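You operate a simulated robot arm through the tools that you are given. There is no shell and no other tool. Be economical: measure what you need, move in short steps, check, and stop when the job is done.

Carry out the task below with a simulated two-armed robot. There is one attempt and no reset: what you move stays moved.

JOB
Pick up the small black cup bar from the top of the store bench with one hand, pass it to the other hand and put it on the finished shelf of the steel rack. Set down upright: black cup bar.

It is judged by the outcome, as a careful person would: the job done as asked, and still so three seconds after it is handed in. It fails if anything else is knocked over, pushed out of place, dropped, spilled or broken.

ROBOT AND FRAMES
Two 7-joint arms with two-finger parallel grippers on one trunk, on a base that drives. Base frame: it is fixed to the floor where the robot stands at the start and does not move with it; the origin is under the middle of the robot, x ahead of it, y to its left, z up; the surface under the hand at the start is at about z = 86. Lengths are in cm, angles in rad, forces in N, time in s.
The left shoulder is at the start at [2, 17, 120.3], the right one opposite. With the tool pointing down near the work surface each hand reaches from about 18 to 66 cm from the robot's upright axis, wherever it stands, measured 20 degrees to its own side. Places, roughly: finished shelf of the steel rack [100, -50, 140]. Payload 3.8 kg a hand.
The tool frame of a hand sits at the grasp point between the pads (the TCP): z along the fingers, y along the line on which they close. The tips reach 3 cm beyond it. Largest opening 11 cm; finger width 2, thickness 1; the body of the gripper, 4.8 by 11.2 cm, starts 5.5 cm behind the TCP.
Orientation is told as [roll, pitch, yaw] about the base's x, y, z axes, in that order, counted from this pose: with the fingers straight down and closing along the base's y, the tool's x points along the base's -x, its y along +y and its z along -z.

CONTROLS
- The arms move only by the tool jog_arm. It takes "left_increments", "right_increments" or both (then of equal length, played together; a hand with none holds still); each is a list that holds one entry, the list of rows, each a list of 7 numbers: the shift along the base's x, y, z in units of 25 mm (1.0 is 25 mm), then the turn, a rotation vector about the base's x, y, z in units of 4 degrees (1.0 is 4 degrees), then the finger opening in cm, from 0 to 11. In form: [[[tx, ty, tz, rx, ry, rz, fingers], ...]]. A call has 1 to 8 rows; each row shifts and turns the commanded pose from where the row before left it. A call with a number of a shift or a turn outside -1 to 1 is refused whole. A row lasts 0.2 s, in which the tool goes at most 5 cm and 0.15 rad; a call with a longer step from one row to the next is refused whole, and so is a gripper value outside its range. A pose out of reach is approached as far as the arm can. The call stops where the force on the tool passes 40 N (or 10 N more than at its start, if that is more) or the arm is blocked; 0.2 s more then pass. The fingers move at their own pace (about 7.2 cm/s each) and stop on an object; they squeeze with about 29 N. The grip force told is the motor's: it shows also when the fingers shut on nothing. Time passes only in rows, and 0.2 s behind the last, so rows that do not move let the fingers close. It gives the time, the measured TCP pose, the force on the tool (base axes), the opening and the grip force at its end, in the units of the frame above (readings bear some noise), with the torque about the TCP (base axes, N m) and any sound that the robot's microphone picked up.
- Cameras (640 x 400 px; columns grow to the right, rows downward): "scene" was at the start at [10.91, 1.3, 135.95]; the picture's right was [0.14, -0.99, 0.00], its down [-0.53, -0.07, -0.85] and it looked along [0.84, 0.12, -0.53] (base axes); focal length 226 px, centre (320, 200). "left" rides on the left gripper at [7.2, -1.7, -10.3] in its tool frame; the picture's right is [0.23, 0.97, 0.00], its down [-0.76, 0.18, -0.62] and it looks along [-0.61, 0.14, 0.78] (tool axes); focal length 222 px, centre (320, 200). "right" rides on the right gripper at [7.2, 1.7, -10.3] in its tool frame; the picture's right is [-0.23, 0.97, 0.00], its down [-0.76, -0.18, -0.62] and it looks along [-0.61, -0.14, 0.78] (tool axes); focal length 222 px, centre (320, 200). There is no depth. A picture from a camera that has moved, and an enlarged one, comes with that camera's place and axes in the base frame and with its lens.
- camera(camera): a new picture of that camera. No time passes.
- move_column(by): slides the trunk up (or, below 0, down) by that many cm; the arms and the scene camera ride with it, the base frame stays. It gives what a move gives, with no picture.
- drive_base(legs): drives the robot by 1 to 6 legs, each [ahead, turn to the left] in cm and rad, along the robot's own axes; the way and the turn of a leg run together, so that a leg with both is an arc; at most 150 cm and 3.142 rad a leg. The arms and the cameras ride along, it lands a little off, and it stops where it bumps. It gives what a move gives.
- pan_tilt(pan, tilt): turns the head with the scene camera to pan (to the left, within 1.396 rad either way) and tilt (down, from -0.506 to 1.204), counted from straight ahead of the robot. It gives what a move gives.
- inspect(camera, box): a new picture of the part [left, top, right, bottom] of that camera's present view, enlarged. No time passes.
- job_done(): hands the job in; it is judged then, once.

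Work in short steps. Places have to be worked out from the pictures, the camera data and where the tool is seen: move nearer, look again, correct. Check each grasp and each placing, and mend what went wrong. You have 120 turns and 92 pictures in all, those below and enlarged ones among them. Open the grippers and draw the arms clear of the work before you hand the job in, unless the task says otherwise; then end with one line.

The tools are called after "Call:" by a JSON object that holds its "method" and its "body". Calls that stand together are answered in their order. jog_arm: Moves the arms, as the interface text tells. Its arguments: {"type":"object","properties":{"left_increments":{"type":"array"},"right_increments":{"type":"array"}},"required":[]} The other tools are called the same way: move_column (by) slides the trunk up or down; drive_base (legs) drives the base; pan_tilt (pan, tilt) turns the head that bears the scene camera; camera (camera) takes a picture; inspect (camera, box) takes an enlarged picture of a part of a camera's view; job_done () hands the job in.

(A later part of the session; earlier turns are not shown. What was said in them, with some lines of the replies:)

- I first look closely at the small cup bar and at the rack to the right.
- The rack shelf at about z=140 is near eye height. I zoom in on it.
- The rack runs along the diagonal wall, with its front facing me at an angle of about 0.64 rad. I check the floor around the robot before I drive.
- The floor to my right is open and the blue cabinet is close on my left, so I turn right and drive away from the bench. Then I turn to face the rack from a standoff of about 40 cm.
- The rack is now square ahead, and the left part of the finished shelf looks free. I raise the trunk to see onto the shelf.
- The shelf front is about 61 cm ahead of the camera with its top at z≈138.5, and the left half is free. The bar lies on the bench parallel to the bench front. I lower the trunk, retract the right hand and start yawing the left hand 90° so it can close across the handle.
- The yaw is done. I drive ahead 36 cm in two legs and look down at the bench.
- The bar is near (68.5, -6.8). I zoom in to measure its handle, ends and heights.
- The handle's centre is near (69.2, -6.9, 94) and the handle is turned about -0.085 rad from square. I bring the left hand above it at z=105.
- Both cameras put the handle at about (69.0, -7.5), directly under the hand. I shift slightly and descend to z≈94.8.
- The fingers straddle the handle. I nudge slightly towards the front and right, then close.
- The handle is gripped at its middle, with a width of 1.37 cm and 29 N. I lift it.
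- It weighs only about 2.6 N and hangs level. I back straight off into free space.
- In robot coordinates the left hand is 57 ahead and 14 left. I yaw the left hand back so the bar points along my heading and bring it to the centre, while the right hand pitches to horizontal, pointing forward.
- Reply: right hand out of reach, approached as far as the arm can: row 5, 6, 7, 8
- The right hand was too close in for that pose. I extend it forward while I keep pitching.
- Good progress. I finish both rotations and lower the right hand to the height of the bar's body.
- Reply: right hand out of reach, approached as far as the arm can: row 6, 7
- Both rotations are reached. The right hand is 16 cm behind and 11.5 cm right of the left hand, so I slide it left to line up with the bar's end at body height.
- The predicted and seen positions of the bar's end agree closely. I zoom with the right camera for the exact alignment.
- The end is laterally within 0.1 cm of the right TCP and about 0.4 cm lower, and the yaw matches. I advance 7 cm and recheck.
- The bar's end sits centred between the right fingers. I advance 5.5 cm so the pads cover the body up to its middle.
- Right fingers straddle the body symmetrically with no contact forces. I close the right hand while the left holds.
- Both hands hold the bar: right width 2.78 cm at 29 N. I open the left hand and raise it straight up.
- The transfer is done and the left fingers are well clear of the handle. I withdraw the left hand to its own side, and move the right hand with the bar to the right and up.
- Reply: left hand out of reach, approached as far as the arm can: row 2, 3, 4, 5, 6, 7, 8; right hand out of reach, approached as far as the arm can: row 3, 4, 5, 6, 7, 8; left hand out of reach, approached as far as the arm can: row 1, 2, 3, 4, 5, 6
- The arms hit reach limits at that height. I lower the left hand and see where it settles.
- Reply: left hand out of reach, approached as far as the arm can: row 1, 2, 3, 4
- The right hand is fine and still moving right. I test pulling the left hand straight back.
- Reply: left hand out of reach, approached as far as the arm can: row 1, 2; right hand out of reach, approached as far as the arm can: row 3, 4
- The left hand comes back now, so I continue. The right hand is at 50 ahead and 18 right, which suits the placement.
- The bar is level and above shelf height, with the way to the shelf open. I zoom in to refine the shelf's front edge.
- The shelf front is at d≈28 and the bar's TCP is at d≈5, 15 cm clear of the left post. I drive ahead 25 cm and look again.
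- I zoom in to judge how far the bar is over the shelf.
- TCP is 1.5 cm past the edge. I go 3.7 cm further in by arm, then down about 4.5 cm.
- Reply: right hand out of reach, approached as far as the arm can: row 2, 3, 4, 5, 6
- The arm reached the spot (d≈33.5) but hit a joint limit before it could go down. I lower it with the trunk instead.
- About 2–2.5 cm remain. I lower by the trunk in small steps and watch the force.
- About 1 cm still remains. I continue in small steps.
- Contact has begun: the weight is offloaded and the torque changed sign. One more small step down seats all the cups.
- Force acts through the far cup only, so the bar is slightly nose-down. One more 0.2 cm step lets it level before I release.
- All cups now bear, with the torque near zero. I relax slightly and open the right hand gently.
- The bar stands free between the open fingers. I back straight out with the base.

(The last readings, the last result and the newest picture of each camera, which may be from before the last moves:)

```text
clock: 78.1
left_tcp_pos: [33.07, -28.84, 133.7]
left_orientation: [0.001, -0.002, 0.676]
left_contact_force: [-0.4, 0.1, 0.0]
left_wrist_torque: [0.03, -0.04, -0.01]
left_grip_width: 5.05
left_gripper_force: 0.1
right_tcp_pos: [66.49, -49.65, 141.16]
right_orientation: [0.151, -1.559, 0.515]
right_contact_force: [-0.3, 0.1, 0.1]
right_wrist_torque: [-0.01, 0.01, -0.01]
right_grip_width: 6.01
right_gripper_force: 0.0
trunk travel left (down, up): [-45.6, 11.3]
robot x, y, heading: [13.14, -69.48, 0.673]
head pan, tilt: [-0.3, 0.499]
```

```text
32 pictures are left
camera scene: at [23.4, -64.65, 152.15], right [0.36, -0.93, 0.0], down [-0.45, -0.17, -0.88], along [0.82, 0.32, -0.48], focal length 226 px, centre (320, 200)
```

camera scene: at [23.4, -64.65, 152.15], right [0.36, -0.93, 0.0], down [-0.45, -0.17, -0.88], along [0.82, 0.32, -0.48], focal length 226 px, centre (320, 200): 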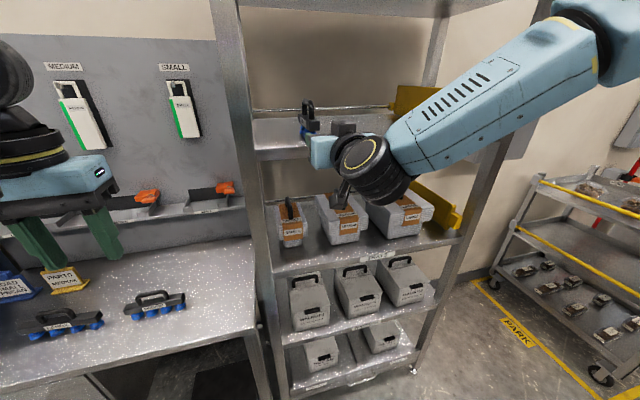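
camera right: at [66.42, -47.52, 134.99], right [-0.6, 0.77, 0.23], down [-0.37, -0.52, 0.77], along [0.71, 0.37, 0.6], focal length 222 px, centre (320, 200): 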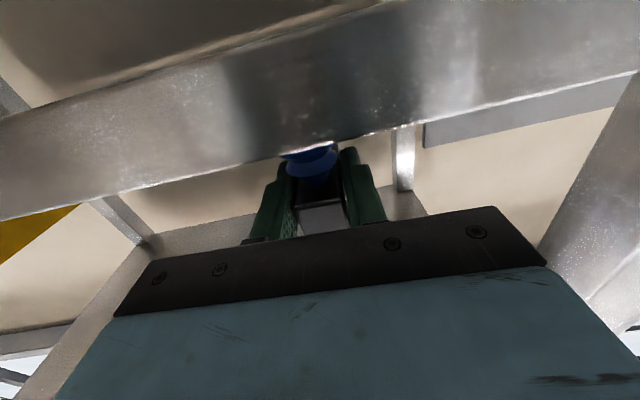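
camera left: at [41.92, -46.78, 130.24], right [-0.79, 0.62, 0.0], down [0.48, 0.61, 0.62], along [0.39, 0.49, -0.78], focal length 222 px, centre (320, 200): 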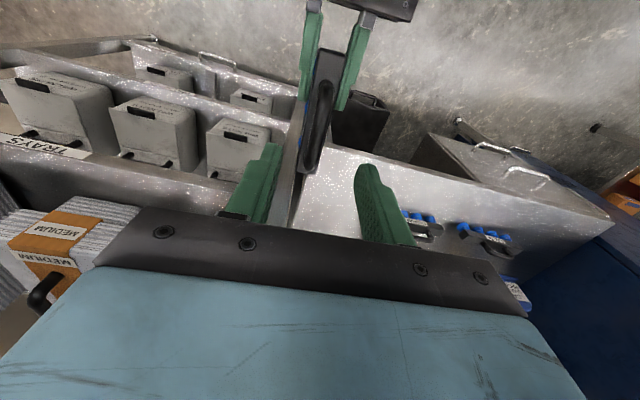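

The hand is out and the bar stands on the shelf. I back off further and verify with the trunk raised.

Call:
{"method": "drive_base", "body": {"legs": [[-25, 0]]}}

Call:
{"method": "move_column", "body": {"by": 10}}

Call:
{"method": "camera", "body": {"camera": "scene"}}

```text
clock: 79.9
left_tcp_pos: [13.68, -44.12, 133.73]
left_orientation: [0.0, 0.001, 0.676]
left_contact_force: [0.7, -0.6, 0.8]
left_wrist_torque: [0.03, 0.0, 0.02]
left_grip_width: 5.03
left_gripper_force: 0.1
right_tcp_pos: [47.23, -64.96, 141.02]
right_orientation: [0.151, -1.561, 0.515]
right_contact_force: [0.0, 0.0, 0.3]
right_wrist_torque: [0.04, 0.01, -0.01]
right_grip_width: 6.0
right_gripper_force: 0.2
trunk travel left (down, up): [-45.6, 11.3]
robot x, y, heading: [-5.92, -84.77, 0.674]
head pan, tilt: [-0.3, 0.499]
```

```text
clock: 81.2
left_tcp_pos: [13.74, -44.1, 143.81]
left_orientation: [-0.001, 0.001, 0.675]
left_contact_force: [-0.4, -0.1, -1.1]
left_wrist_torque: [0.03, -0.03, -0.01]
left_grip_width: 5.03
left_gripper_force: 0.1
right_tcp_pos: [47.35, -64.99, 150.97]
right_orientation: [0.144, -1.559, 0.52]
right_contact_force: [-0.1, -0.9, 0.2]
right_wrist_torque: [0.01, 0.02, 0.01]
right_grip_width: 6.02
right_gripper_force: 0.1
trunk travel left (down, up): [-55.6, 1.3]
robot x, y, heading: [-5.9, -84.73, 0.67]
head pan, tilt: [-0.3, 0.499]
```

```text
31 pictures are left
camera scene: at [4.13, -80.0, 162.15], right [0.36, -0.93, 0.0], down [-0.45, -0.17, -0.88], along [0.82, 0.32, -0.48], focal length 226 px, centre (320, 200)
```

scene: 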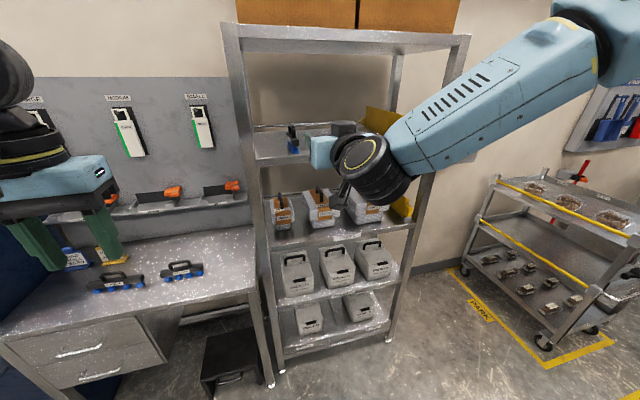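

I zoom in on the placed bar for a final check.

Call:
{"method": "inspect", "body": {"camera": "scene", "box": [250, 105, 350, 170]}}

```text
6.15 times, centred on (300, 138) of scene
camera zoom: at [4.13, -80.0, 162.15], right [0.36, -0.93, 0.0], down [-0.45, -0.17, -0.88], along [0.82, 0.32, -0.48], focal length 1394 px, centre (443, 585)
```

zoom: 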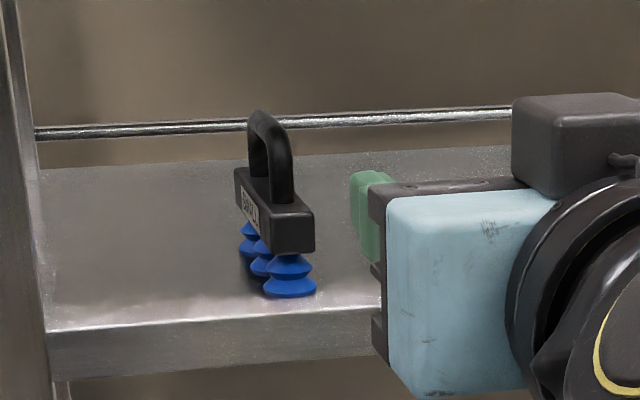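

The bar stands upright with all three cups on the finished shelf. The arms are clear, both grippers are empty and open, and nothing else has moved, so I hand in the job.

Call:
{"method": "job_done", "body": {}}

```text
The job is handed in.
```

The small black cup bar was picked up with the left hand, passed to the right, and set upright on the finished shelf; the job is handed in.
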